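You operate a simulated robot arm through the tools that you are given. There is no shell and no other tool. Be economical: measure what you need, move in short steps, check, and stop when the job is done.

The job below is to be done with a simulated two-armed robot. You get a single attempt, and the scene is never put back.

JOB
Wipe off the rack tray's sticky patch and the wash bench's mud smear.
Fine: use the pink pad and put it back; pull the tray well out and slide it back in. Where these are worked on the way, their far stop is far enough and under half their travel is too little: rack tray. What is to be rubbed or washed off counts as gone when no trace of it is left.

It is judged by the outcome, as a careful person would: the job done as asked, and still so three seconds after it is handed in. It fails if anything else is knocked over, pushed out of place, dropped, spilled or broken.

ROBOT AND FRAMES
Two 7-joint arms with two-finger parallel grippers on one trunk, on a base that drives. Base frame: it is fixed to the floor where the robot stands at the start and does not move with it; the origin is under the middle of the robot, x ahead of it, y to its left, z up. Units: m, rad, N and s.
The left shoulder is at the start at [0.06, 0.143, 0.906], the right one opposite. With the tool pointing down near the work surface each hand reaches from about 0.32 to 0.74 m from the robot's upright axis, wherever it stands, measured 20 degrees to its own side. Places, roughly: cane stick (36x4x4 cm) [1.2, 0.3, 1]; mud smear [0.2, -0.9, 0.8]; rack tray [1, 0.1, 0.7]; wiping pad [0.25, -1.25, 0.75]. Payload 1.57 kg a hand.
Tool frame (each hand has its own): the origin (TCP) lies between the finger pads and is the grasp point; the fingertips stand 0.03 m ahead of it; z points along the fingers, y is the line along which they close. Largest opening 0.11 m; finger width 0.024, thickness 0.012; the body of the gripper, 0.048 by 0.112 m, starts 0.078 m behind the TCP.
Orientation is told as [roll, pitch, yaw] about the base's x, y, z axes, in that order, counted from this pose: with the fingers straight down and closing along the base's y, the tool's x points along the base's -x, its y along +y and its z along -z.

CONTROLS
- The arms move only by the tool move_arm. It takes "left_increments", "right_increments" or both (then of equal length, played together; a hand with none holds still); each is a list of rows, each a list of 7 numbers: the gripper command, from -1 (shut) to 1 (fully open), values between in proportion, then the shift along the tool's x, y, z in units of 250 mm (1.0 is 250 mm), then the turn, a rotation vector about the tool's x, y, z in units of 120 degrees (1.0 is 120 degrees). In form: [[fingers, dx, dy, dz, rx, ry, rz], ...]. A call has 1 to 8 rows; each row is the pose to reach, as a shift and turn from the pose commanded when the call began, along the tool's axes at that moment. A call with a number of a shift or a turn outside -1 to 1 is refused whole. A row lasts 0.2 s, in which the tool goes at most 0.05 m and 0.15 rad; a call with a longer step from one row to the next is refused whole, and so is a gripper value outside its range. A pose out of reach is approached as far as the arm can. The call stops where the force on the tool passes 40 N (or 10 N more than at its start, if that is more) or the arm is blocked; 0.2 s more then pass. Each finger travels about 0.045 m/s and halts on what it meets, pressing with about 22 N; the grip force reading is that of the motor and also rises with nothing between the fingers. The clock runs only during rows and for 0.2 s after the last one: add rows that repeat a pose to give the fingers time. It gives the time, the measured TCP pose, the force on the tool (base axes), the opening and the grip force at its end, in the units of the frame above (readings bear some noise), with the torque about the TCP (base axes, N m) and any sound that the robot's microphone picked up.
- Cameras (640 x 400 px; columns grow to the right, rows downward): "scene" is now at [0.0532, -0.0307, 1.5121]; the picture's right is [-0.47, -0.88, 0.00], its down [-0.67, 0.36, -0.64] and it looks along [0.57, -0.30, -0.76] (base axes); focal length 271 px, centre (320, 200). "left" rides on the left gripper at [0.07, -0.016, -0.141] in its tool frame; the picture's right is [0.23, 0.97, 0.00], its down [-0.85, 0.20, -0.48] and it looks along [-0.47, 0.11, 0.88] (tool axes); focal length 222 px, centre (320, 200). "right" rides on the right gripper at [0.07, 0.016, -0.141] in its tool frame; the picture's right is [-0.23, 0.97, 0.00], its down [-0.86, -0.20, -0.48] and it looks along [-0.47, -0.11, 0.88] (tool axes); focal length 222 px, centre (320, 200). There is no depth. A picture from a camera that has moved, and an enlarged one, comes with that camera's place and axes in the base frame and with its lens. The place of the scene camera against the robot may be out by one fixed shift of up to 0.018 m in any direction.
- snapshot(camera): a new picture of that camera. It takes no simulated time.
- raise_lower(by): slides the trunk up (or, below 0, down) by that many m; the arms and the scene camera ride with it, the base frame stays. It gives what a move gives, with no picture.
- base_move(legs): drives the robot by 1 to 6 legs, each [ahead, left, turn to the left] in m, m and rad, along the robot's own axes; the way and the turn of a leg run together, so that a leg with both is an arc; at most 1.5 m and 3.142 rad a leg. The arms and the cameras ride along, it lands a little off, and it stops where it bumps. It gives what a move gives.
- turn_head(pan, tilt): turns the head with the scene camera to pan (to the left, within 1.501 rad either way) and tilt (down, from -0.506 to 1.204), counted from straight ahead of the robot. It gives what a move gives.
- close_up(camera, box): a new picture of the part [left, top, right, bottom] of that camera's present view, enlarged. It takes no simulated time.
- sign_off(): hands the job in; it is judged then, once.

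Go step by step. Nothing tells you exact positions but the pictures and the camera data: compare them with the known pose of the tool, close in by small moves and look again before you grip or let go. The budget is 120 turns and 108 pictures, counting those below and the enlarged ones. Unless the task says otherwise, let go and move clear before handing in, and close with one line.

The tools are called after ">>>" by a JSON object that holds its "fn" and its "kwargs". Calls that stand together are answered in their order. move_arm: Moves the arms, as the interface text tells. Its arguments: {"type":"object","properties":{"left_increments":{"type":"array","items":{"type":"array","items":{"type":"number"}}},"right_increments":{"type":"array","items":{"type":"array","items":{"type":"number"}}}},"required":[]} The other tools are called the same way: raise_lower (by) slides the trunk up or down; base_move (legs) drives the base; turn_head (pan, tilt) turns the head that bears the scene camera; snapshot (camera) takes a picture; close_up (camera, box) takes an enlarged picture of a part of a camera's view; sign_off () hands the job in.

At the start:

```text
time_s: 0.0
left_tool_pos: [0.4552, -0.0739, 1.0712]
left_orientation: [-0.002, -0.003, 0.0]
left_force: [-0.2, 0.4, 0.3]
left_torque: [-0.02, -0.02, -0.01]
left_opening: 0.1098
left_gripper_force: 0.0
right_tool_pos: [0.3444, -0.4581, 1.0906]
right_orientation: [0.001, 0.0, 0.001]
right_force: [0.0, -1.4, 0.3]
right_torque: [0.01, 0.02, 0.01]
right_opening: 0.11
right_gripper_force: 0.0
trunk travel left (down, up): [-0.505, 0.085]
robot x, y, heading: [0.0004, -0.0013, -0.002]
head pan, tilt: [-0.49, 0.869]
```

scene: 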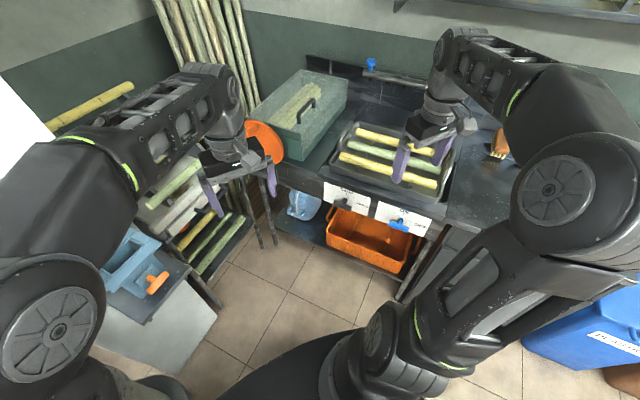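
right: 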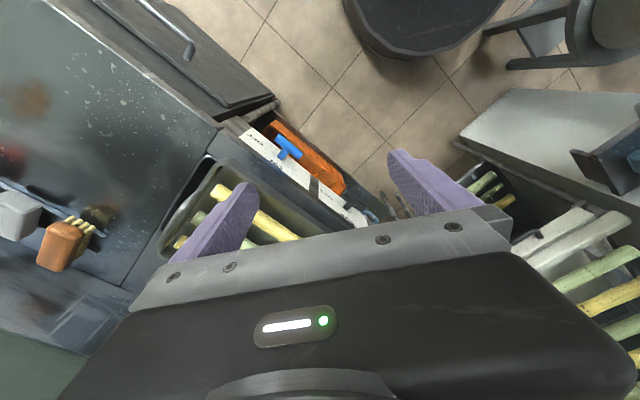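
left: 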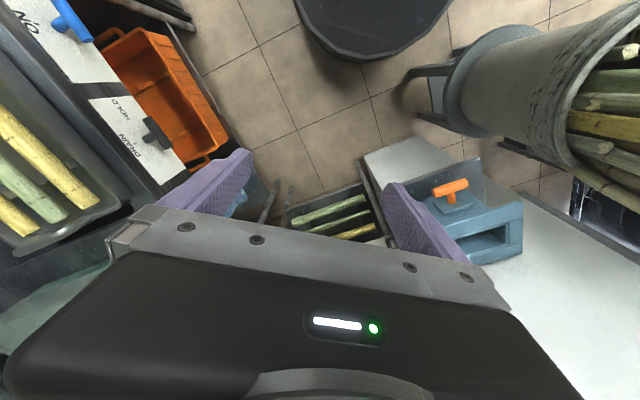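

I see a bench ahead-right with trays and a rack on the left with canes. I'll look around with the head to find the tray, the smear and the pad.

>>> {"fn": "turn_head", "kwargs": {"pan": -1.3, "tilt": 0.7}}

>>> {"fn": "snapshot", "kwargs": {"camera": "scene"}}

>>> {"fn": "turn_head", "kwargs": {"pan": 0.2, "tilt": 0.6}}

>>> {"fn": "snapshot", "kwargs": {"camera": "scene"}}

```text
time_s: 1.1
left_tool_pos: [0.4548, -0.0754, 1.0705]
left_orientation: [-0.002, -0.002, -0.001]
left_force: [0.2, -0.8, 0.4]
left_torque: [-0.01, -0.03, 0.03]
left_opening: 0.11
left_gripper_force: 0.0
right_tool_pos: [0.3432, -0.4592, 1.0886]
right_orientation: [0.0, -0.001, 0.0]
right_force: [-0.9, -1.4, 1.1]
right_torque: [-0.02, 0.04, 0.01]
right_opening: 0.1102
right_gripper_force: 0.0
trunk travel left (down, up): [-0.505, 0.085]
robot x, y, heading: [0.0018, 0.0016, -0.003]
head pan, tilt: [-1.3, 0.7]
```

```text
104 pictures are left
camera scene: at [0.0079, -0.0762, 1.5259], right [-0.96, -0.27, 0.0], down [-0.17, 0.62, -0.76], along [0.2, -0.74, -0.64], focal length 271 px, centre (320, 200)
```

scene: 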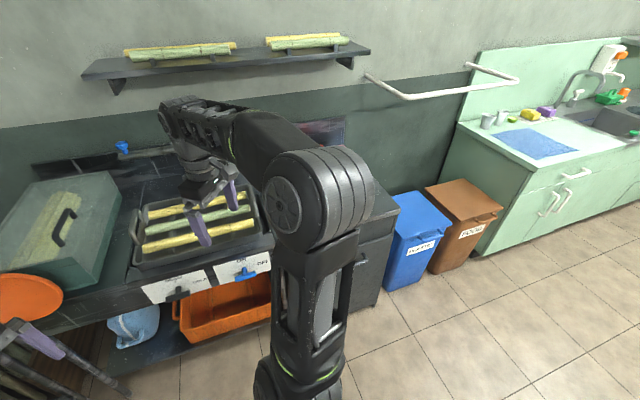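

```text
time_s: 2.7
left_tool_pos: [0.4557, -0.075, 1.0707]
left_orientation: [-0.003, -0.001, 0.0]
left_force: [0.0, -0.3, 0.1]
left_torque: [0.0, 0.03, 0.01]
left_opening: 0.1101
left_gripper_force: 0.1
right_tool_pos: [0.3436, -0.4607, 1.0896]
right_orientation: [0.001, 0.0, 0.001]
right_force: [-0.4, 0.4, 0.0]
right_torque: [0.0, -0.01, -0.01]
right_opening: 0.1101
right_gripper_force: 0.1
trunk travel left (down, up): [-0.505, 0.085]
robot x, y, heading: [-0.0027, -0.0019, -0.004]
head pan, tilt: [0.201, 0.6]
```

```text
103 pictures are left
camera scene: at [0.0717, 0.0231, 1.5345], right [0.2, -0.98, 0.0], down [-0.55, -0.11, -0.83], along [0.81, 0.16, -0.56], focal length 271 px, centre (320, 200)
```

scene: 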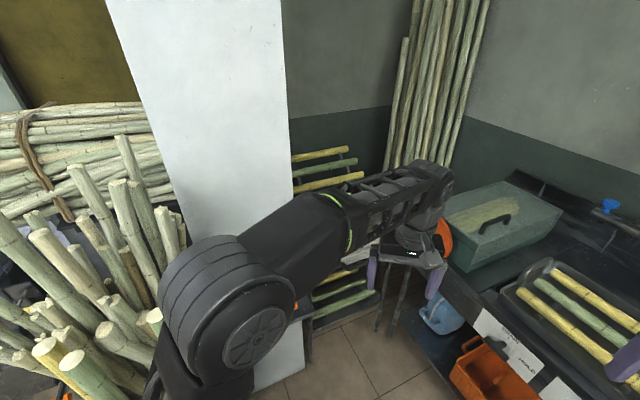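

The right arm hides the wash bench; I'll look at it from behind the arm by close-ups first.

>>> {"fn": "turn_head", "kwargs": {"pan": -1.1, "tilt": 0.9}}

>>> {"fn": "snapshot", "kwargs": {"camera": "scene"}}

>>> {"fn": "close_up", "kwargs": {"camera": "right", "box": [0, 0, 320, 400]}}

>>> {"fn": "close_up", "kwargs": {"camera": "left", "box": [160, 100, 640, 400]}}

```text
time_s: 4.2
left_tool_pos: [0.4536, -0.0749, 1.0709]
left_orientation: [0.0, -0.002, 0.0]
left_force: [0.3, -0.6, -0.6]
left_torque: [0.01, 0.0, 0.02]
left_opening: 0.1103
left_gripper_force: 0.1
right_tool_pos: [0.343, -0.4598, 1.0896]
right_orientation: [0.0, -0.002, 0.0]
right_force: [0.6, -0.4, -0.3]
right_torque: [0.01, 0.01, 0.02]
right_opening: 0.11
right_gripper_force: 0.1
trunk travel left (down, up): [-0.505, 0.085]
robot x, y, heading: [-0.0029, 0.0004, 0.001]
head pan, tilt: [-1.1, 0.901]
```

```text
102 pictures are left
camera scene: at [0.0194, -0.0617, 1.5098], right [-0.89, -0.45, 0.0], down [-0.36, 0.7, -0.62], along [0.28, -0.55, -0.78], focal length 271 px, centre (320, 200)
```

scene: 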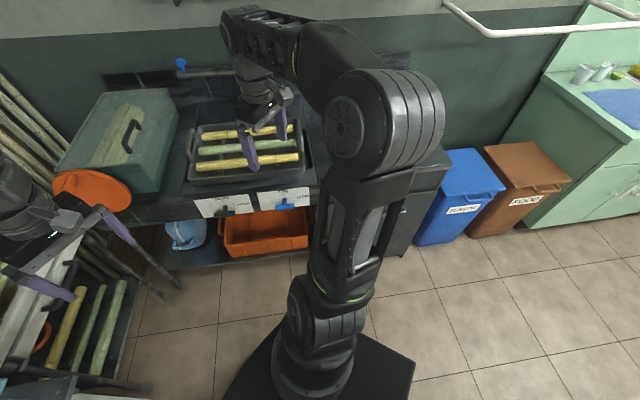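

```text
1.00 times, centred on (160, 200) of right
camera zoom: at [0.2734, -0.4426, 1.2322], right [0.23, 0.97, 0.0], down [0.86, -0.2, 0.48], along [0.47, -0.11, -0.88], focal length 222 px, centre (480, 200)
```

zoom: 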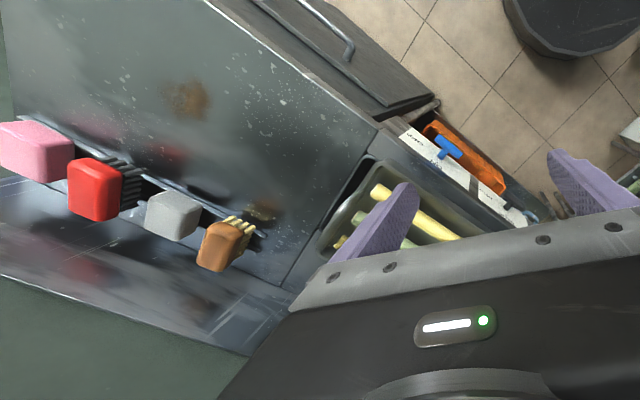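

```text
1.33 times, centred on (400, 250) of left
camera zoom: at [0.3855, -0.0921, 1.2118], right [-0.23, 0.97, 0.0], down [0.85, 0.2, 0.48], along [0.47, 0.11, -0.88], focal length 296 px, centre (213, 133)
```

zoom: 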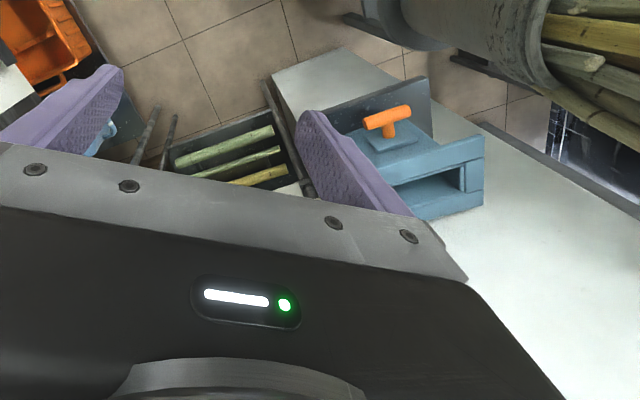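

The pink pad hangs at the bench's back ([0.2,-1.3]), the smear near [0.18,-0.95]; the bench faces the robot at about -1.0 rad. I'll raise the trunk a little and turn to face it.

>>> {"fn": "base_move", "kwargs": {"legs": [[0, 0, -1.0]]}}

>>> {"fn": "turn_head", "kwargs": {"pan": 0.0, "tilt": 0.75}}

>>> {"fn": "snapshot", "kwargs": {"camera": "scene"}}

>>> {"fn": "turn_head", "kwargs": {"pan": 1.0, "tilt": 0.75}}

>>> {"fn": "snapshot", "kwargs": {"camera": "scene"}}

>>> {"fn": "snapshot", "kwargs": {"camera": "left"}}

>>> {"fn": "snapshot", "kwargs": {"camera": "right"}}

```text
time_s: 7.1
left_tool_pos: [0.1878, -0.4219, 1.0707]
left_orientation: [-0.002, -0.003, -0.986]
left_force: [0.0, 0.7, 0.1]
left_torque: [0.02, -0.02, 0.0]
left_opening: 0.1101
left_gripper_force: 0.2
right_tool_pos: [-0.1952, -0.5395, 1.0892]
right_orientation: [-0.001, 0.002, -0.985]
right_force: [0.1, 0.4, 1.0]
right_torque: [0.01, -0.02, -0.01]
right_opening: 0.11
right_gripper_force: 0.1
trunk travel left (down, up): [-0.505, 0.085]
robot x, y, heading: [-0.001, 0.0019, -0.988]
head pan, tilt: [-1.1, 0.901]
```

```text
time_s: 8.4
left_tool_pos: [0.1883, -0.421, 1.0701]
left_orientation: [-0.002, 0.0, -0.985]
left_force: [-0.3, 0.7, -0.1]
left_torque: [-0.02, 0.01, -0.01]
left_opening: 0.11
left_gripper_force: 0.1
right_tool_pos: [-0.1933, -0.5392, 1.09]
right_orientation: [-0.001, 0.0, -0.986]
right_force: [-0.3, -0.3, -0.2]
right_torque: [-0.01, 0.02, -0.01]
right_opening: 0.1101
right_gripper_force: 0.1
trunk travel left (down, up): [-0.505, 0.085]
robot x, y, heading: [0.0026, -0.0022, -0.985]
head pan, tilt: [0.0, 0.75]
```

```text
99 pictures are left
camera scene: at [0.044, -0.0386, 1.5217], right [-0.83, -0.55, 0.0], down [-0.38, 0.57, -0.73], along [0.4, -0.61, -0.68], focal length 271 px, centre (320, 200)
```

scene: 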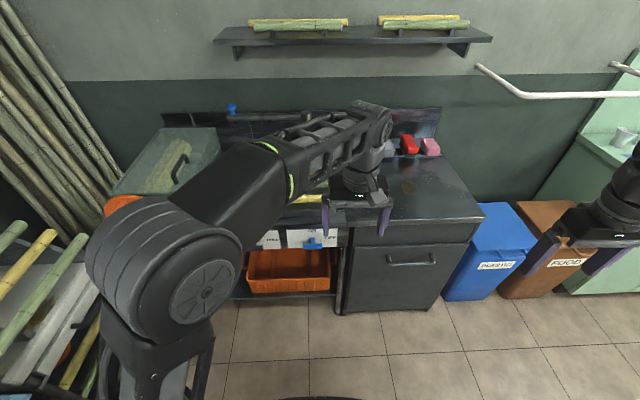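

```text
time_s: 9.7
left_tool_pos: [0.1885, -0.4216, 1.0705]
left_orientation: [-0.002, 0.0, -0.984]
left_force: [0.4, 0.1, 0.3]
left_torque: [0.02, 0.01, -0.01]
left_opening: 0.1101
left_gripper_force: 0.1
right_tool_pos: [-0.1941, -0.5398, 1.09]
right_orientation: [0.0, 0.0, -0.987]
right_force: [0.0, -0.9, -0.2]
right_torque: [-0.02, 0.02, 0.01]
right_opening: 0.11
right_gripper_force: 0.1
trunk travel left (down, up): [-0.505, 0.085]
robot x, y, heading: [-0.0014, 0.001, -0.988]
head pan, tilt: [1.0, 0.75]
```

```text
98 pictures are left
camera scene: at [0.0813, 0.0316, 1.5217], right [0.01, -1.0, 0.0], down [-0.68, -0.01, -0.73], along [0.73, 0.01, -0.68], focal length 271 px, centre (320, 200)
```

scene: 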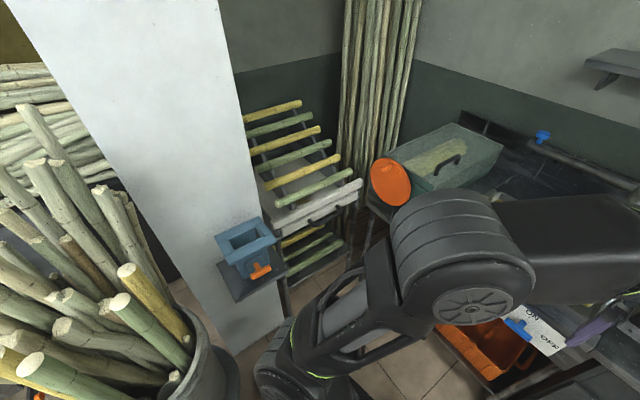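

```text
97 pictures are left
camera left: at [0.1364, -0.3726, 1.2119], right [0.69, 0.73, 0.0], down [0.64, -0.6, 0.48], along [0.35, -0.33, -0.88], focal length 222 px, centre (320, 200)
```

left: 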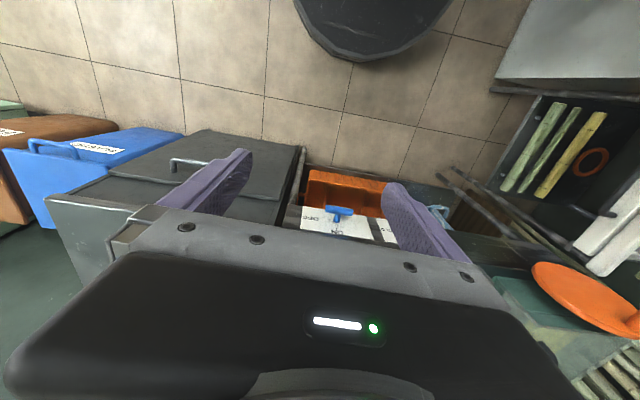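

```text
96 pictures are left
camera right: at [-0.219, -0.4723, 1.2322], right [0.94, 0.35, 0.0], down [0.3, -0.82, 0.48], along [0.17, -0.45, -0.88], focal length 222 px, centre (320, 200)
```

right: 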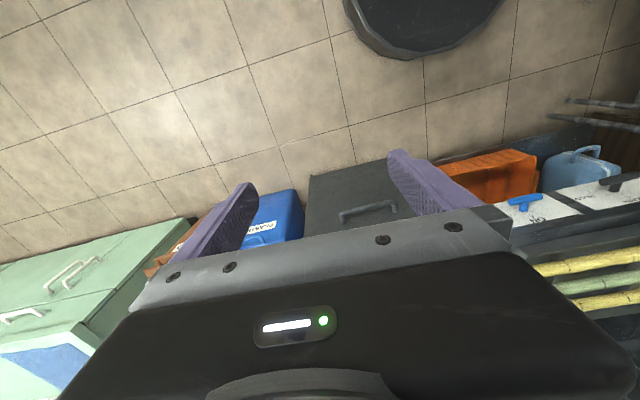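

Pad sits deep (~1.18 m ahead in this heading, 0.5 m right). I'll move right and a bit forward, then look.

>>> {"fn": "base_move", "kwargs": {"legs": [[0, -0.25, 0], [0.2, 0, 0]]}}

>>> {"fn": "turn_head", "kwargs": {"pan": -0.3, "tilt": 0.8}}

>>> {"fn": "snapshot", "kwargs": {"camera": "scene"}}

>>> {"fn": "snapshot", "kwargs": {"camera": "right"}}

>>> {"fn": "turn_head", "kwargs": {"pan": -0.5, "tilt": 1.2}}

>>> {"fn": "snapshot", "kwargs": {"camera": "scene"}}

```text
time_s: 12.7
left_tool_pos: [0.0916, -0.7263, 1.0703]
left_orientation: [-0.003, -0.001, -0.992]
left_force: [0.2, 0.7, -0.2]
left_torque: [0.01, -0.03, -0.03]
left_opening: 0.1101
left_gripper_force: 0.2
right_tool_pos: [-0.2901, -0.8436, 1.0898]
right_orientation: [0.0, 0.001, -0.992]
right_force: [0.9, -0.4, 0.1]
right_torque: [0.03, 0.0, 0.0]
right_opening: 0.1101
right_gripper_force: 0.1
trunk travel left (down, up): [-0.505, 0.085]
robot x, y, heading: [-0.0941, -0.3034, -0.993]
head pan, tilt: [1.0, 0.75]
```

```text
time_s: 14.2
left_tool_pos: [0.0919, -0.7271, 1.0703]
left_orientation: [-0.002, -0.001, -0.99]
left_force: [0.1, 0.6, 1.2]
left_torque: [-0.01, -0.06, 0.03]
left_opening: 0.1099
left_gripper_force: 0.0
right_tool_pos: [-0.29, -0.8429, 1.0898]
right_orientation: [0.0, 0.0, -0.993]
right_force: [0.9, -0.4, 0.0]
right_torque: [-0.01, -0.01, -0.04]
right_opening: 0.11
right_gripper_force: 0.1
trunk travel left (down, up): [-0.505, 0.085]
robot x, y, heading: [-0.0926, -0.3003, -0.992]
head pan, tilt: [-0.3, 0.799]
```

```text
95 pictures are left
camera scene: at [-0.0732, -0.3508, 1.5177], right [-0.96, -0.28, 0.0], down [-0.2, 0.69, -0.7], along [0.19, -0.67, -0.72], focal length 271 px, centre (320, 200)
```

scene: 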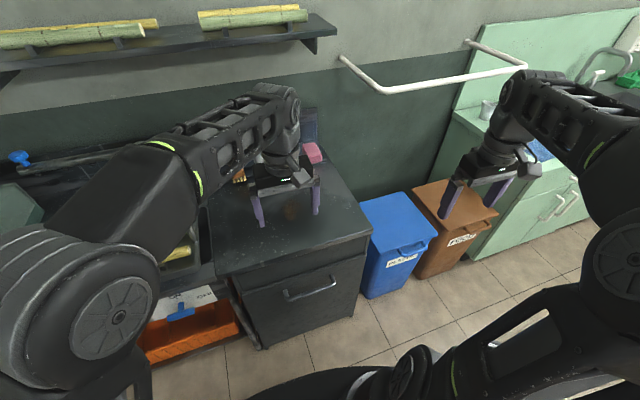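

```text
94 pictures are left
camera right: at [-0.3156, -0.775, 1.2322], right [0.94, 0.34, 0.0], down [0.3, -0.83, 0.48], along [0.16, -0.45, -0.88], focal length 222 px, centre (320, 200)
```

right: 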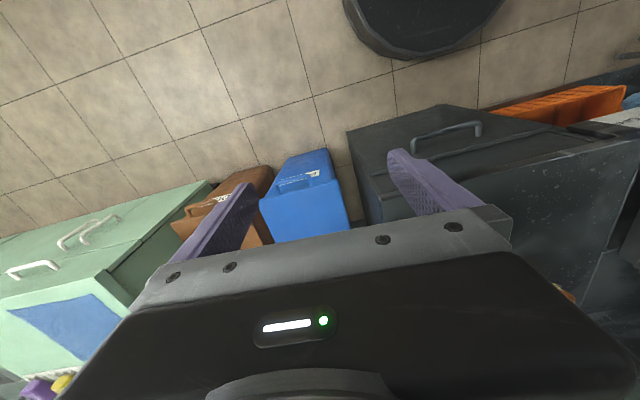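

```text
time_s: 15.1
left_tool_pos: [0.0926, -0.7265, 1.0711]
left_orientation: [-0.001, -0.002, -0.993]
left_force: [0.0, 0.0, -0.5]
left_torque: [-0.01, 0.02, 0.01]
left_opening: 0.1099
left_gripper_force: 0.1
right_tool_pos: [-0.29, -0.8413, 1.0888]
right_orientation: [-0.001, -0.001, -0.994]
right_force: [-0.2, -0.6, 0.8]
right_torque: [0.01, -0.03, 0.03]
right_opening: 0.11
right_gripper_force: 0.1
trunk travel left (down, up): [-0.505, 0.085]
robot x, y, heading: [-0.0913, -0.3031, -0.994]
head pan, tilt: [-0.499, 1.201]
```

```text
93 pictures are left
camera scene: at [-0.0909, -0.329, 1.49], right [-1.0, -0.08, 0.0], down [-0.07, 0.93, -0.36], along [0.03, -0.36, -0.93], focal length 271 px, centre (320, 200)
```

scene: 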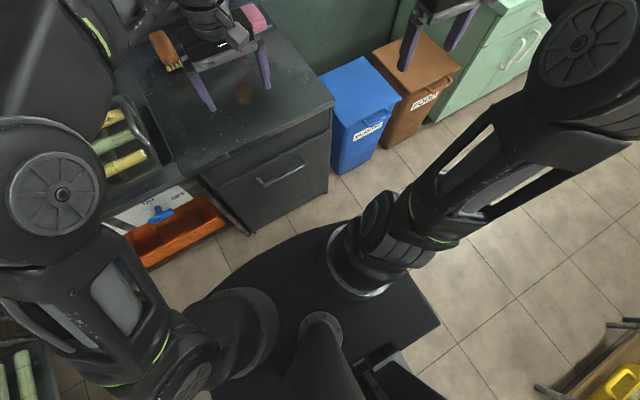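

Bench normal is about -1.045 rad; the base front is near the cabinet with ~0.1 m to spare. I'll shift the left hand out of the view and creep forward.

>>> {"fn": "move_arm", "kwargs": {"left_increments": [[1, 0, 0.2, 0, 0, 0, 0], [1, 0, 0.4, 0, 0, 0, 0], [1, 0, 0.6, 0, 0, 0, 0], [1, 0, 0.8, 0, 0, 0, 0], [1, 0, 1.0, 0, 0, 0, 0]]}}

>>> {"fn": "base_move", "kwargs": {"legs": [[0, 0, -0.05], [0.07, 0, 0]]}}

>>> {"fn": "turn_head", "kwargs": {"pan": -0.1, "tilt": 0.75}}

>>> {"fn": "snapshot", "kwargs": {"camera": "scene"}}

>>> {"fn": "turn_head", "kwargs": {"pan": 0, "tilt": 1.2}}

>>> {"fn": "snapshot", "kwargs": {"camera": "scene"}}

```text
time_s: 16.3
left_tool_pos: [0.3019, -0.5877, 1.0698]
left_orientation: [-0.002, -0.002, -0.993]
left_force: [-0.2, 0.1, -0.5]
left_torque: [0.01, 0.0, 0.0]
left_opening: 0.11
left_gripper_force: 0.1
right_tool_pos: [-0.2912, -0.8419, 1.0903]
right_orientation: [0.001, 0.001, -0.992]
right_force: [0.4, 0.6, -0.1]
right_torque: [-0.02, -0.01, 0.01]
right_opening: 0.1101
right_gripper_force: 0.1
trunk travel left (down, up): [-0.505, 0.085]
robot x, y, heading: [-0.0936, -0.3027, -0.992]
head pan, tilt: [-0.499, 1.201]
```

```text
time_s: 17.7
left_tool_pos: [0.3211, -0.6694, 1.0688]
left_orientation: [-0.001, 0.0, -1.044]
left_force: [0.6, -0.7, -0.1]
left_torque: [0.04, 0.03, -0.03]
left_opening: 0.11
left_gripper_force: 0.1
right_tool_pos: [-0.2822, -0.8928, 1.0889]
right_orientation: [-0.001, 0.002, -1.043]
right_force: [0.5, -0.3, -0.2]
right_torque: [0.04, -0.01, 0.01]
right_opening: 0.1101
right_gripper_force: 0.0
trunk travel left (down, up): [-0.505, 0.085]
robot x, y, heading: [-0.0601, -0.3668, -1.048]
head pan, tilt: [-0.499, 1.201]
```

```text
time_s: 18.6
left_tool_pos: [0.321, -0.6693, 1.0692]
left_orientation: [-0.003, -0.001, -1.043]
left_force: [0.1, 0.3, 0.1]
left_torque: [0.05, 0.02, 0.0]
left_opening: 0.1102
left_gripper_force: 0.1
right_tool_pos: [-0.2826, -0.8922, 1.0882]
right_orientation: [0.0, -0.002, -1.043]
right_force: [0.2, 0.6, 0.3]
right_torque: [0.01, -0.01, -0.01]
right_opening: 0.1098
right_gripper_force: 0.2
trunk travel left (down, up): [-0.505, 0.085]
robot x, y, heading: [-0.0607, -0.3679, -1.039]
head pan, tilt: [-0.099, 0.75]
```

```text
92 pictures are left
camera scene: at [-0.0249, -0.4077, 1.5216], right [-0.91, -0.41, 0.0], down [-0.28, 0.62, -0.73], along [0.3, -0.67, -0.68], focal length 271 px, centre (320, 200)
```

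scene: 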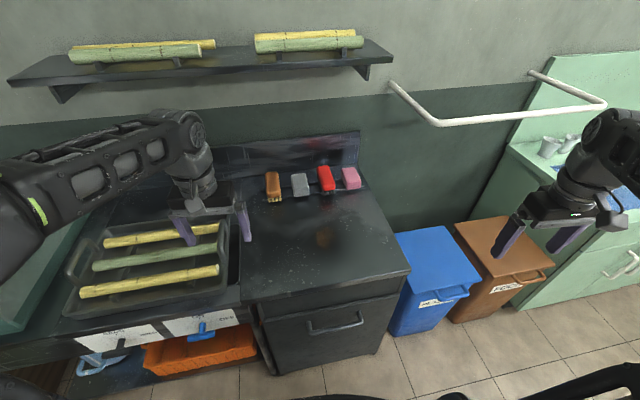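

```text
time_s: 19.5
left_tool_pos: [0.3211, -0.6687, 1.0699]
left_orientation: [-0.002, -0.002, -1.043]
left_force: [-0.2, 0.8, 0.5]
left_torque: [-0.01, 0.0, 0.01]
left_opening: 0.11
left_gripper_force: 0.1
right_tool_pos: [-0.2824, -0.8919, 1.0889]
right_orientation: [0.002, 0.0, -1.045]
right_force: [-0.7, -0.4, 0.9]
right_torque: [0.01, 0.0, 0.01]
right_opening: 0.1099
right_gripper_force: 0.1
trunk travel left (down, up): [-0.505, 0.085]
robot x, y, heading: [-0.0589, -0.3632, -1.046]
head pan, tilt: [0.0, 1.201]
```

```text
91 pictures are left
camera scene: at [-0.0311, -0.3806, 1.49], right [-0.86, -0.5, 0.0], down [-0.47, 0.81, -0.36], along [0.18, -0.31, -0.93], focal length 271 px, centre (320, 200)
```

scene: 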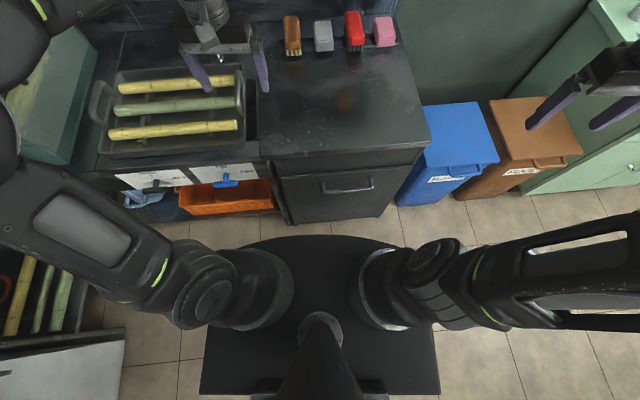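

Clear view now. I'll zoom on the pad, its holder and the smear.

>>> {"fn": "close_up", "kwargs": {"camera": "scene", "box": [270, 0, 430, 100]}}

>>> {"fn": "turn_head", "kwargs": {"pan": -0.1, "tilt": 0.75}}

>>> {"fn": "close_up", "kwargs": {"camera": "scene", "box": [250, 130, 410, 230]}}

```text
4.00 times, centred on (350, 50) of scene
camera zoom: at [-0.0311, -0.3806, 1.49], right [-0.86, -0.5, 0.0], down [-0.47, 0.81, -0.36], along [0.18, -0.31, -0.93], focal length 1083 px, centre (200, 800)
```

zoom: 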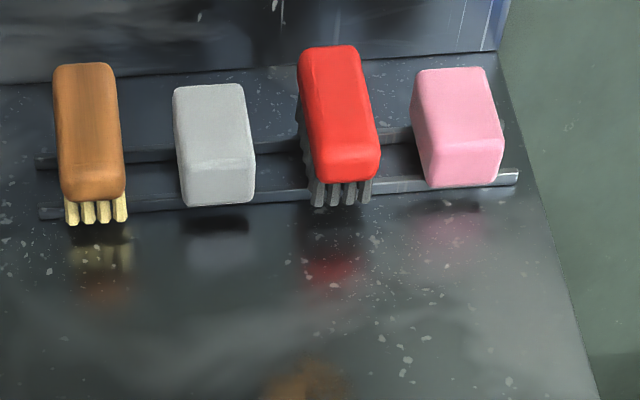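

```text
time_s: 20.4
left_tool_pos: [0.3202, -0.668, 1.0705]
left_orientation: [-0.002, -0.002, -1.043]
left_force: [-0.6, -0.5, 0.5]
left_torque: [-0.01, -0.01, -0.02]
left_opening: 0.11
left_gripper_force: 0.1
right_tool_pos: [-0.2837, -0.8915, 1.0897]
right_orientation: [0.001, 0.0, -1.044]
right_force: [0.2, -0.7, 0.2]
right_torque: [-0.01, 0.0, 0.03]
right_opening: 0.1098
right_gripper_force: 0.0
trunk travel left (down, up): [-0.505, 0.085]
robot x, y, heading: [-0.0581, -0.3609, -1.044]
head pan, tilt: [-0.099, 0.75]
```

```text
4.00 times, centred on (330, 180) of scene
camera zoom: at [-0.0249, -0.4076, 1.5216], right [-0.91, -0.41, 0.0], down [-0.28, 0.62, -0.73], along [0.3, -0.66, -0.68], focal length 1083 px, centre (280, 280)
```

zoom: 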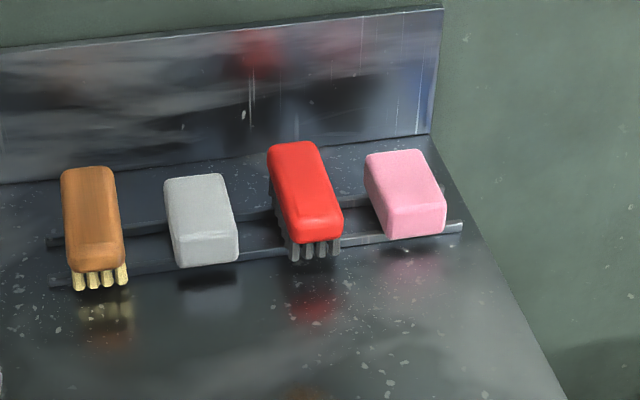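

The pink pad (about 9x6x4 cm) lies across two rails, ~0.89 m ahead, 0.22 m right. I'll inch forward 0.06 m and bring the right hand over with a forward tilt.

>>> {"fn": "base_move", "kwargs": {"legs": [[0.055, 0, 0]]}}

>>> {"fn": "move_arm", "kwargs": {"right_increments": [[0.7, -0.16, 0.1, 0, 0, 0, 0], [0.7, -0.32, 0.2, 0, 0, -0.05, 0], [0.7, -0.5, 0.3, 0, 0, -0.1, 0], [0.7, -0.66, 0.4, 0, 0, -0.15, 0], [0.7, -0.84, 0.5, 0, 0, -0.2, 0], [0.7, -1.0, 0.6, 0, 0, -0.25, 0], [0.7, -1.0, 0.7, 0, 0, -0.3, 0], [0.7, -1.0, 0.8, 0, 0, -0.33, 0]]}}

>>> {"fn": "snapshot", "kwargs": {"camera": "scene"}}

```text
time_s: 21.3
left_tool_pos: [0.3489, -0.7156, 1.069]
left_orientation: [-0.002, 0.0, -1.043]
left_force: [-0.1, -0.5, -0.4]
left_torque: [0.02, 0.05, 0.04]
left_opening: 0.11
left_gripper_force: 0.0
right_tool_pos: [-0.2549, -0.9403, 1.0895]
right_orientation: [0.0, 0.002, -1.045]
right_force: [0.6, -1.3, -0.7]
right_torque: [0.04, 0.05, 0.02]
right_opening: 0.1102
right_gripper_force: 0.0
trunk travel left (down, up): [-0.505, 0.085]
robot x, y, heading: [-0.0325, -0.4111, -1.042]
head pan, tilt: [-0.099, 0.75]
```

```text
refused: row 3 steps farther than a row can; nothing moved
```

```text
88 pictures are left
camera scene: at [0.0036, -0.4566, 1.5216], right [-0.91, -0.42, 0.0], down [-0.28, 0.62, -0.73], along [0.3, -0.66, -0.68], focal length 271 px, centre (320, 200)
```

scene: 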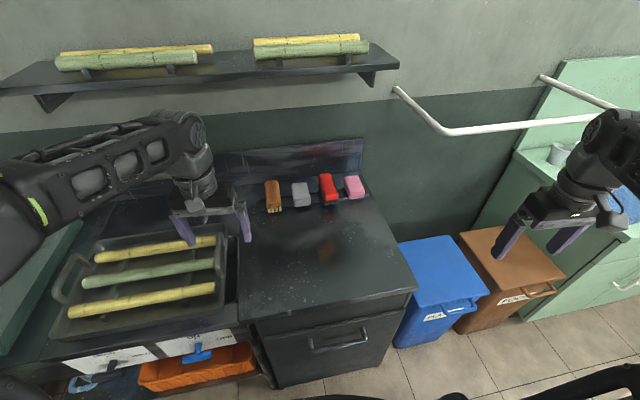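

Forward move done without a bump. Now the hand move with smaller steps.

>>> {"fn": "move_arm", "kwargs": {"right_increments": [[0.7, -0.14, 0.1, 0, 0, -0.04, 0], [0.7, -0.28, 0.2, 0, 0, -0.08, 0], [0.7, -0.42, 0.3, 0, 0, -0.12, 0], [0.7, -0.56, 0.4, 0, 0, -0.16, 0], [0.7, -0.7, 0.5, 0, 0, -0.2, 0], [0.7, -0.84, 0.6, 0, 0, -0.24, 0], [0.7, -0.98, 0.7, 0, 0, -0.28, 0], [0.7, -1.0, 0.8, 0, 0, -0.33, 0]]}}

>>> {"fn": "snapshot", "kwargs": {"camera": "scene"}}

>>> {"fn": "snapshot", "kwargs": {"camera": "right"}}

```text
time_s: 23.1
left_tool_pos: [0.3487, -0.715, 1.0705]
left_orientation: [-0.001, -0.002, -1.043]
left_force: [-1.0, -0.3, 0.4]
left_torque: [0.0, -0.01, 0.01]
left_opening: 0.1102
left_gripper_force: 0.0
right_tool_pos: [0.0454, -1.0534, 1.0909]
right_orientation: [0.002, -0.694, -1.044]
right_force: [0.4, 0.9, -0.3]
right_torque: [0.02, -0.01, 0.0]
right_opening: 0.0934
right_gripper_force: 0.0
trunk travel left (down, up): [-0.505, 0.085]
robot x, y, heading: [-0.0284, -0.4098, -1.045]
head pan, tilt: [-0.099, 0.75]
```

```text
87 pictures are left
camera scene: at [0.0026, -0.4541, 1.5217], right [-0.91, -0.42, 0.0], down [-0.28, 0.62, -0.73], along [0.3, -0.67, -0.68], focal length 271 px, centre (320, 200)
```

scene: 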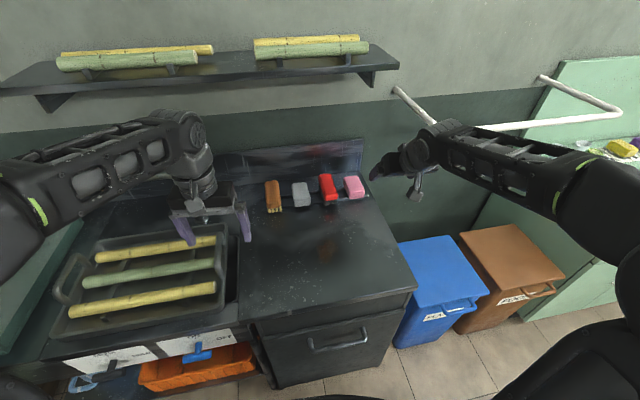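

```text
86 pictures are left
camera right: at [-0.0126, -0.9211, 1.156], right [0.93, 0.34, 0.15], down [0.0, -0.4, 0.91], along [0.37, -0.85, -0.38], focal length 222 px, centre (320, 200)
```

right: 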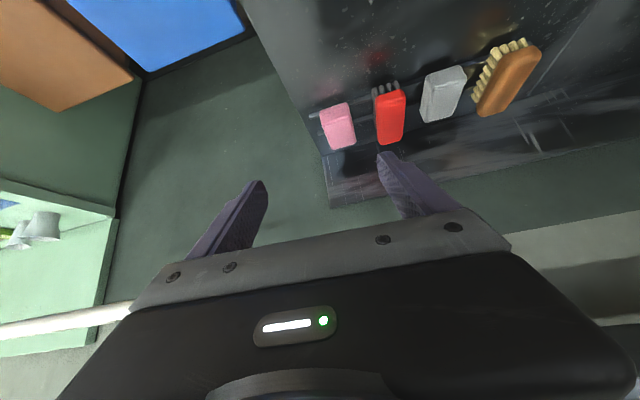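

Both cameras agree: pad centre ≈ (0.195, -1.237), top ≈ 0.857, long axis heading ≈ -0.98. Approaching above it with the tilted hand.

>>> {"fn": "move_arm", "kwargs": {"right_increments": [[0.7, -0.045, 0.02, 0.13, 0, 0, 0], [0.7, -0.09, 0.04, 0.26, 0, 0, 0], [0.7, -0.135, 0.06, 0.39, -0.005, 0, -0.006], [0.7, -0.18, 0.08, 0.52, -0.01, 0, -0.012], [0.7, -0.225, 0.1, 0.65, -0.015, 0, -0.018], [0.7, -0.27, 0.12, 0.78, -0.02, 0, -0.024], [0.7, -0.315, 0.14, 0.9, -0.02, 0, -0.024]]}}

>>> {"fn": "snapshot", "kwargs": {"camera": "right"}}

>>> {"fn": "snapshot", "kwargs": {"camera": "scene"}}

```text
time_s: 24.7
left_tool_pos: [0.3489, -0.7151, 1.0689]
left_orientation: [-0.002, -0.002, -1.043]
left_force: [-1.1, 0.7, -0.4]
left_torque: [0.02, 0.02, 0.01]
left_opening: 0.11
left_gripper_force: 0.0
right_tool_pos: [0.1754, -1.216, 0.966]
right_orientation: [0.0, -0.69, -0.978]
right_force: [-0.2, -0.2, 0.4]
right_torque: [0.01, -0.02, -0.04]
right_opening: 0.0935
right_gripper_force: 0.1
trunk travel left (down, up): [-0.505, 0.085]
robot x, y, heading: [-0.0305, -0.4108, -1.043]
head pan, tilt: [-0.099, 0.75]
```

```text
85 pictures are left
camera right: at [0.1076, -1.0874, 1.0323], right [0.91, 0.4, 0.14], down [0.03, -0.41, 0.91], along [0.42, -0.82, -0.38], focal length 222 px, centre (320, 200)
```

right: 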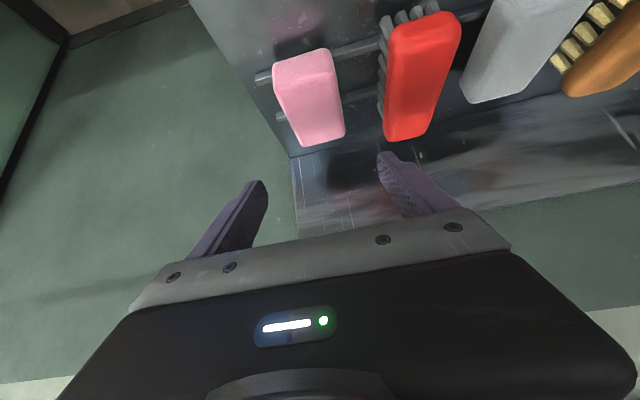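

```text
84 pictures are left
camera scene: at [0.0033, -0.4557, 1.5216], right [-0.91, -0.41, 0.0], down [-0.28, 0.62, -0.73], along [0.3, -0.66, -0.68], focal length 271 px, centre (320, 200)
```

scene: 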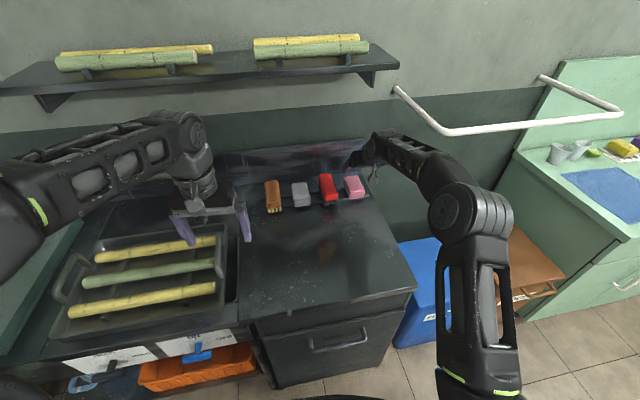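

I'll zoom on the pad from the hand to centre precisely.

>>> {"fn": "close_up", "kwargs": {"camera": "right", "box": [220, 20, 420, 145]}}

```text
3.20 times, centred on (320, 82) of right
camera zoom: at [0.1076, -1.0874, 1.0323], right [0.91, 0.4, 0.14], down [0.03, -0.41, 0.91], along [0.42, -0.82, -0.38], focal length 711 px, centre (320, 576)
```

zoom: 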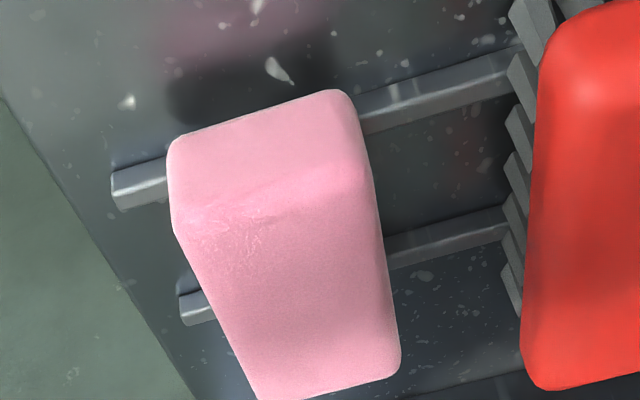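

Refined: pad centre (0.202,-1.250), heading -0.945, z from 0.82 to 0.857. Lowering to just above, then checking.

>>> {"fn": "move_arm", "kwargs": {"right_increments": [[0.7, 0.028, 0.003, 0.11, -0.003, 0, -0.004], [0.7, 0.056, 0.006, 0.22, -0.006, 0, -0.008], [0.7, 0.085, 0.009, 0.324, -0.01, 0, -0.012]]}}

>>> {"fn": "snapshot", "kwargs": {"camera": "right"}}

>>> {"fn": "close_up", "kwargs": {"camera": "scene", "box": [270, 120, 430, 220]}}

```text
time_s: 25.5
left_tool_pos: [0.3476, -0.7159, 1.0688]
left_orientation: [-0.002, -0.001, -1.045]
left_force: [0.5, 0.1, -0.5]
left_torque: [0.01, 0.0, -0.02]
left_opening: 0.1102
left_gripper_force: 0.0
right_tool_pos: [0.199, -1.242, 0.891]
right_orientation: [0.0, -0.69, -0.944]
right_force: [-0.4, 0.6, 0.9]
right_torque: [0.02, -0.02, 0.02]
right_opening: 0.0933
right_gripper_force: 0.0
trunk travel left (down, up): [-0.505, 0.085]
robot x, y, heading: [-0.0318, -0.4139, -1.038]
head pan, tilt: [-0.099, 0.75]
```

```text
82 pictures are left
camera right: at [0.1275, -1.1167, 0.9561], right [0.89, 0.43, 0.14], down [0.05, -0.4, 0.91], along [0.45, -0.81, -0.38], focal length 222 px, centre (320, 200)
```

right: 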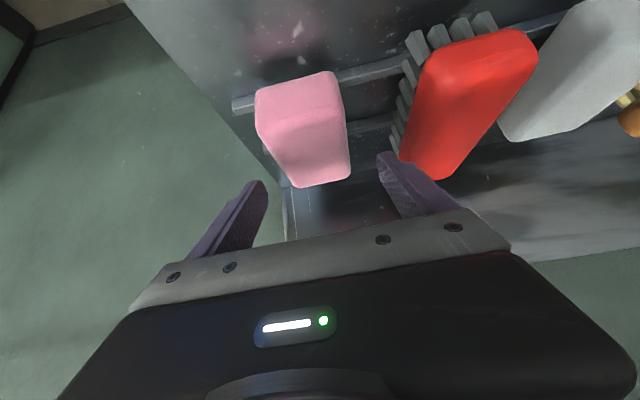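

```text
4.00 times, centred on (350, 170) of scene
camera zoom: at [0.003, -0.4557, 1.5217], right [-0.91, -0.42, 0.0], down [-0.28, 0.62, -0.73], along [0.3, -0.66, -0.68], focal length 1083 px, centre (200, 320)
```

zoom: 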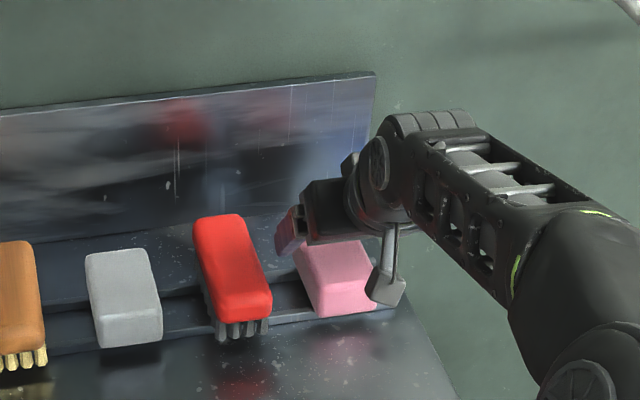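

Triangulation is consistent. Descending onto the pad and closing.

>>> {"fn": "move_arm", "kwargs": {"right_increments": [[0.7, 0.048, -0.006, 0.066, 0, 0, 0], [0.7, 0.096, -0.012, 0.133, 0, 0, 0], [0.7, 0.096, -0.012, 0.133, 0, 0, 0]]}}

>>> {"fn": "snapshot", "kwargs": {"camera": "right"}}

```text
time_s: 26.3
left_tool_pos: [0.3483, -0.7139, 1.0696]
left_orientation: [-0.002, -0.001, -1.045]
left_force: [0.1, -0.3, 0.1]
left_torque: [-0.03, 0.0, -0.02]
left_opening: 0.1101
left_gripper_force: 0.1
right_tool_pos: [0.1981, -1.2454, 0.849]
right_orientation: [0.0, -0.69, -0.948]
right_force: [0.1, -0.5, 0.7]
right_torque: [-0.04, 0.0, -0.05]
right_opening: 0.0933
right_gripper_force: 0.0
trunk travel left (down, up): [-0.505, 0.085]
robot x, y, heading: [-0.0342, -0.4132, -1.045]
head pan, tilt: [-0.099, 0.75]
```

```text
80 pictures are left
camera right: at [0.1269, -1.1193, 0.9154], right [0.89, 0.43, 0.15], down [0.04, -0.4, 0.91], along [0.45, -0.81, -0.38], focal length 222 px, centre (320, 200)
```

right: 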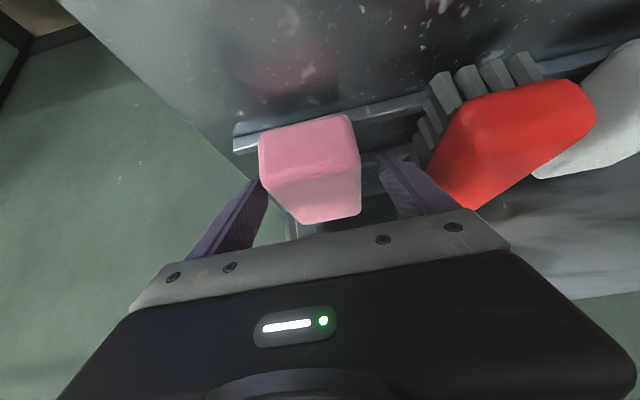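

Fingers straddle the pad; a 6 mm shift then close.

>>> {"fn": "move_arm", "kwargs": {"right_increments": [[0.7, 0, -0.022, 0, 0, 0, 0], [-0.1, 0, -0.022, 0, 0, 0, 0], [-0.5, 0, -0.022, 0, 0, 0, 0], [-1, 0, -0.022, 0, 0, 0, 0], [-1, 0, -0.022, 0, 0, 0, 0], [-1, 0, -0.022, 0, 0, 0, 0]]}}

>>> {"fn": "snapshot", "kwargs": {"camera": "right"}}

```text
time_s: 27.7
left_tool_pos: [0.3497, -0.7155, 1.0698]
left_orientation: [-0.002, -0.002, -1.042]
left_force: [0.4, 0.3, 0.7]
left_torque: [0.0, -0.02, -0.02]
left_opening: 0.1098
left_gripper_force: 0.1
right_tool_pos: [0.1942, -1.248, 0.85]
right_orientation: [0.001, -0.691, -0.945]
right_force: [-0.4, 0.8, -0.4]
right_torque: [-0.01, 0.0, -0.01]
right_opening: 0.0615
right_gripper_force: 22.1
trunk travel left (down, up): [-0.505, 0.085]
robot x, y, heading: [-0.0335, -0.4115, -1.044]
head pan, tilt: [-0.099, 0.75]
```

```text
79 pictures are left
camera right: at [0.1226, -1.1224, 0.9159], right [0.89, 0.43, 0.15], down [0.05, -0.4, 0.91], along [0.45, -0.81, -0.38], focal length 222 px, centre (320, 200)
```

right: 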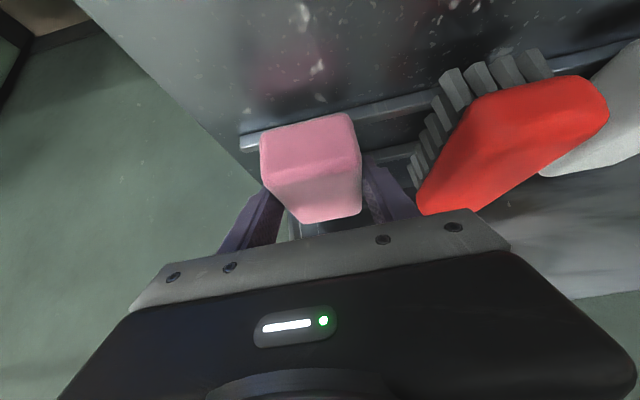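

Pad gripped (0.0615). Lifting it off the rails.

>>> {"fn": "move_arm", "kwargs": {"right_increments": [[-1, -0.102, 0, -0.124, 0, 0, 0], [-1, -0.204, 0, -0.247, 0, 0, 0], [-1, -0.306, 0, -0.37, 0, 0, 0]]}}

>>> {"fn": "close_up", "kwargs": {"camera": "scene", "box": [240, 120, 440, 320]}}

>>> {"fn": "snapshot", "kwargs": {"camera": "right"}}

```text
time_s: 28.5
left_tool_pos: [0.3484, -0.7158, 1.0699]
left_orientation: [-0.002, -0.002, -1.043]
left_force: [-0.1, -0.2, -0.4]
left_torque: [-0.01, 0.01, 0.0]
left_opening: 0.11
left_gripper_force: 0.1
right_tool_pos: [0.1926, -1.2481, 0.9696]
right_orientation: [0.001, -0.691, -0.945]
right_force: [0.8, 0.9, -0.3]
right_torque: [0.02, 0.01, 0.03]
right_opening: 0.0611
right_gripper_force: 21.9
trunk travel left (down, up): [-0.505, 0.085]
robot x, y, heading: [-0.0348, -0.4106, -1.047]
head pan, tilt: [-0.099, 0.75]
```

```text
2.00 times, centred on (340, 220) of scene
camera zoom: at [0.0026, -0.4543, 1.5217], right [-0.91, -0.42, 0.0], down [-0.28, 0.62, -0.73], along [0.3, -0.67, -0.68], focal length 542 px, centre (280, 160)
```

zoom: 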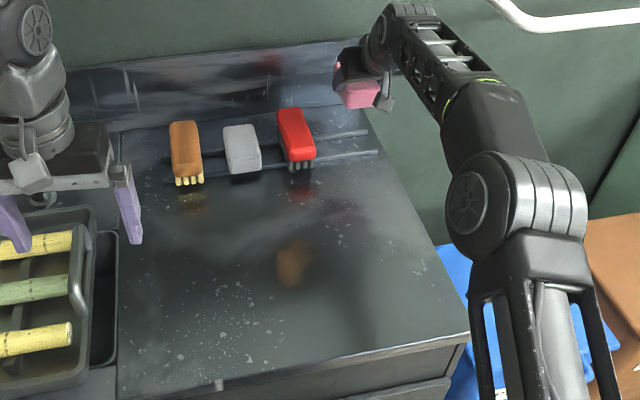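

```text
77 pictures are left
camera right: at [0.1215, -1.1214, 1.036], right [0.89, 0.43, 0.14], down [0.05, -0.4, 0.91], along [0.45, -0.81, -0.38], focal length 222 px, centre (320, 200)
```

right: 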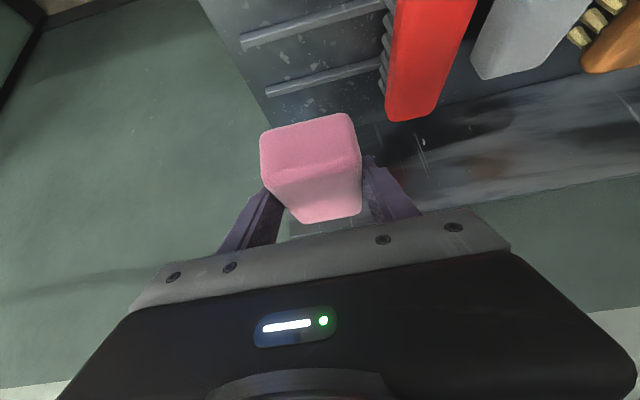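

Smear ≈ (0.186,-0.96), about 7-8 cm across. Carrying the pad back and left above it, keeping clear of the brushes.

>>> {"fn": "move_arm", "kwargs": {"right_increments": [[-1, 0.13, 0, -0.1, 0, 0, 0], [-1, 0.26, 0, -0.2, 0, 0, 0], [-1, 0.39, 0.06, -0.3, 0, 0, 0], [-1, 0.52, 0.14, -0.38, 0, 0, 0], [-1, 0.63, 0.27, -0.4, 0, 0, 0], [-1, 0.74, 0.4, -0.4, 0, 0, 0], [-1, 0.84, 0.53, -0.4, 0, 0, 0], [-1, 0.925, 0.646, -0.4, 0, 0, 0]]}}

>>> {"fn": "snapshot", "kwargs": {"camera": "right"}}

>>> {"fn": "close_up", "kwargs": {"camera": "scene", "box": [240, 120, 440, 320]}}

```text
time_s: 30.3
left_tool_pos: [0.349, -0.7144, 1.0706]
left_orientation: [-0.003, -0.002, -1.042]
left_force: [0.7, -0.1, 0.6]
left_torque: [0.01, 0.03, 0.02]
left_opening: 0.11
left_gripper_force: 0.0
right_tool_pos: [0.1815, -0.9556, 0.8993]
right_orientation: [0.001, -0.693, -0.946]
right_force: [0.4, 0.0, -1.3]
right_torque: [0.03, 0.01, -0.03]
right_opening: 0.0612
right_gripper_force: 22.1
trunk travel left (down, up): [-0.505, 0.085]
robot x, y, heading: [-0.0327, -0.4115, -1.044]
head pan, tilt: [-0.099, 0.75]
```

```text
76 pictures are left
camera right: at [0.1103, -0.8308, 0.9654], right [0.89, 0.43, 0.15], down [0.04, -0.4, 0.91], along [0.45, -0.81, -0.38], focal length 222 px, centre (320, 200)
```

right: 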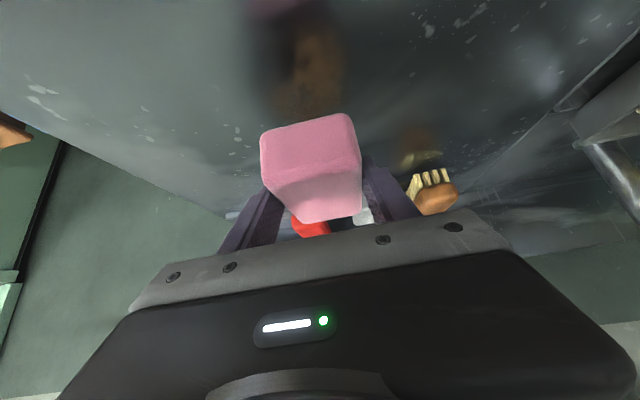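

```text
2.00 times, centred on (340, 220) of scene
camera zoom: at [0.0032, -0.4543, 1.5217], right [-0.91, -0.42, 0.0], down [-0.28, 0.62, -0.73], along [0.3, -0.67, -0.68], focal length 542 px, centre (280, 160)
```

zoom: 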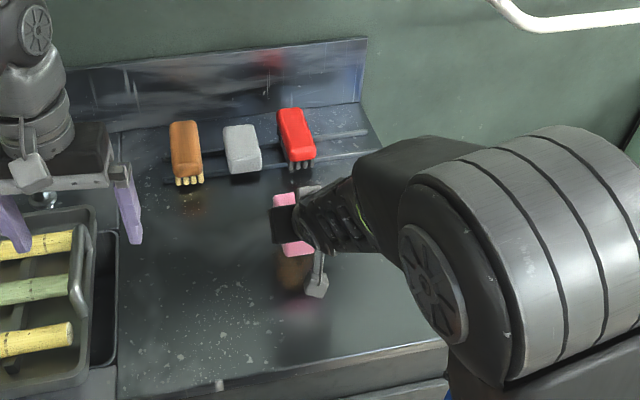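

Over the smear. Lowering until light contact.

>>> {"fn": "move_arm", "kwargs": {"right_increments": [[-1, 0.083, 0, 0.1, 0, 0, 0], [-1, 0.153, 0, 0.185, 0, 0, 0], [-1, 0.166, 0, 0.2, 0, 0, 0], [-1, 0.171, 0, 0.206, 0, 0, 0]]}}

```text
time_s: 31.3
left_tool_pos: [0.3466, -0.713, 1.0719]
left_orientation: [-0.002, -0.003, -1.043]
left_force: [0.3, -0.5, 0.4]
left_torque: [-0.04, -0.03, -0.01]
left_opening: 0.1098
left_gripper_force: 0.1
right_tool_pos: [0.1825, -0.9585, 0.8386]
right_orientation: [0.004, -0.703, -0.948]
right_force: [-5.2, 2.0, 32.4]
right_torque: [0.16, 0.31, -0.04]
right_opening: 0.0614
right_gripper_force: 22.0
trunk travel left (down, up): [-0.505, 0.085]
robot x, y, heading: [-0.0309, -0.4115, -1.039]
head pan, tilt: [-0.099, 0.75]
```

Contact at z≈0.84 with 32 N; I'll ease up 3 mm and rub in strokes.

>>> {"fn": "move_arm", "kwargs": {"right_increments": [[-1, -0.0076, 0, -0.0093, 0, 0, 0], [-1, -0.13, 0, 0.093, 0, 0, 0], [-1, -0.0076, 0, -0.0093, 0, 0, 0], [-1, 0.115, 0, -0.111, 0, 0, 0], [-1, 0.115, 0.12, -0.111, 0, 0, 0], [-1, -0.0076, 0.12, -0.0093, 0, 0, 0], [-1, -0.13, 0.12, 0.093, 0, 0, 0], [-1, -0.13, 0, 0.093, 0, 0, 0]]}}

>>> {"fn": "snapshot", "kwargs": {"camera": "right"}}

```text
time_s: 33.1
left_tool_pos: [0.3469, -0.7142, 1.0698]
left_orientation: [-0.002, -0.004, -1.045]
left_force: [-0.2, -1.1, -0.4]
left_torque: [-0.01, 0.0, 0.03]
left_opening: 0.11
left_gripper_force: 0.0
right_tool_pos: [0.2039, -0.9907, 0.8373]
right_orientation: [0.002, -0.693, -0.945]
right_force: [0.0, 0.5, 11.1]
right_torque: [0.23, 0.26, 0.05]
right_opening: 0.0615
right_gripper_force: 22.0
trunk travel left (down, up): [-0.505, 0.085]
robot x, y, heading: [-0.0318, -0.4118, -1.044]
head pan, tilt: [-0.099, 0.75]
```

```text
74 pictures are left
camera right: at [0.1332, -0.8638, 0.9027], right [0.89, 0.43, 0.15], down [0.04, -0.4, 0.91], along [0.45, -0.81, -0.38], focal length 222 px, centre (320, 200)
```

right: 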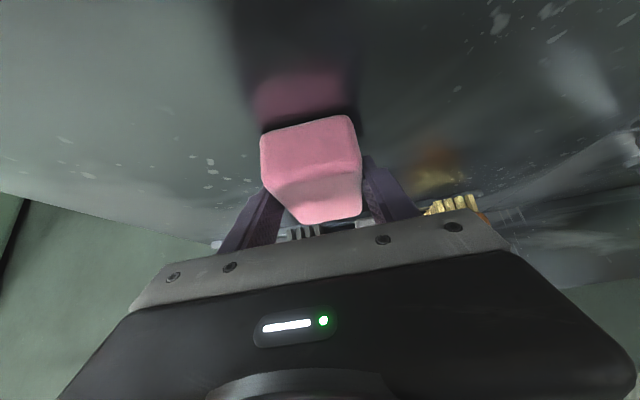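

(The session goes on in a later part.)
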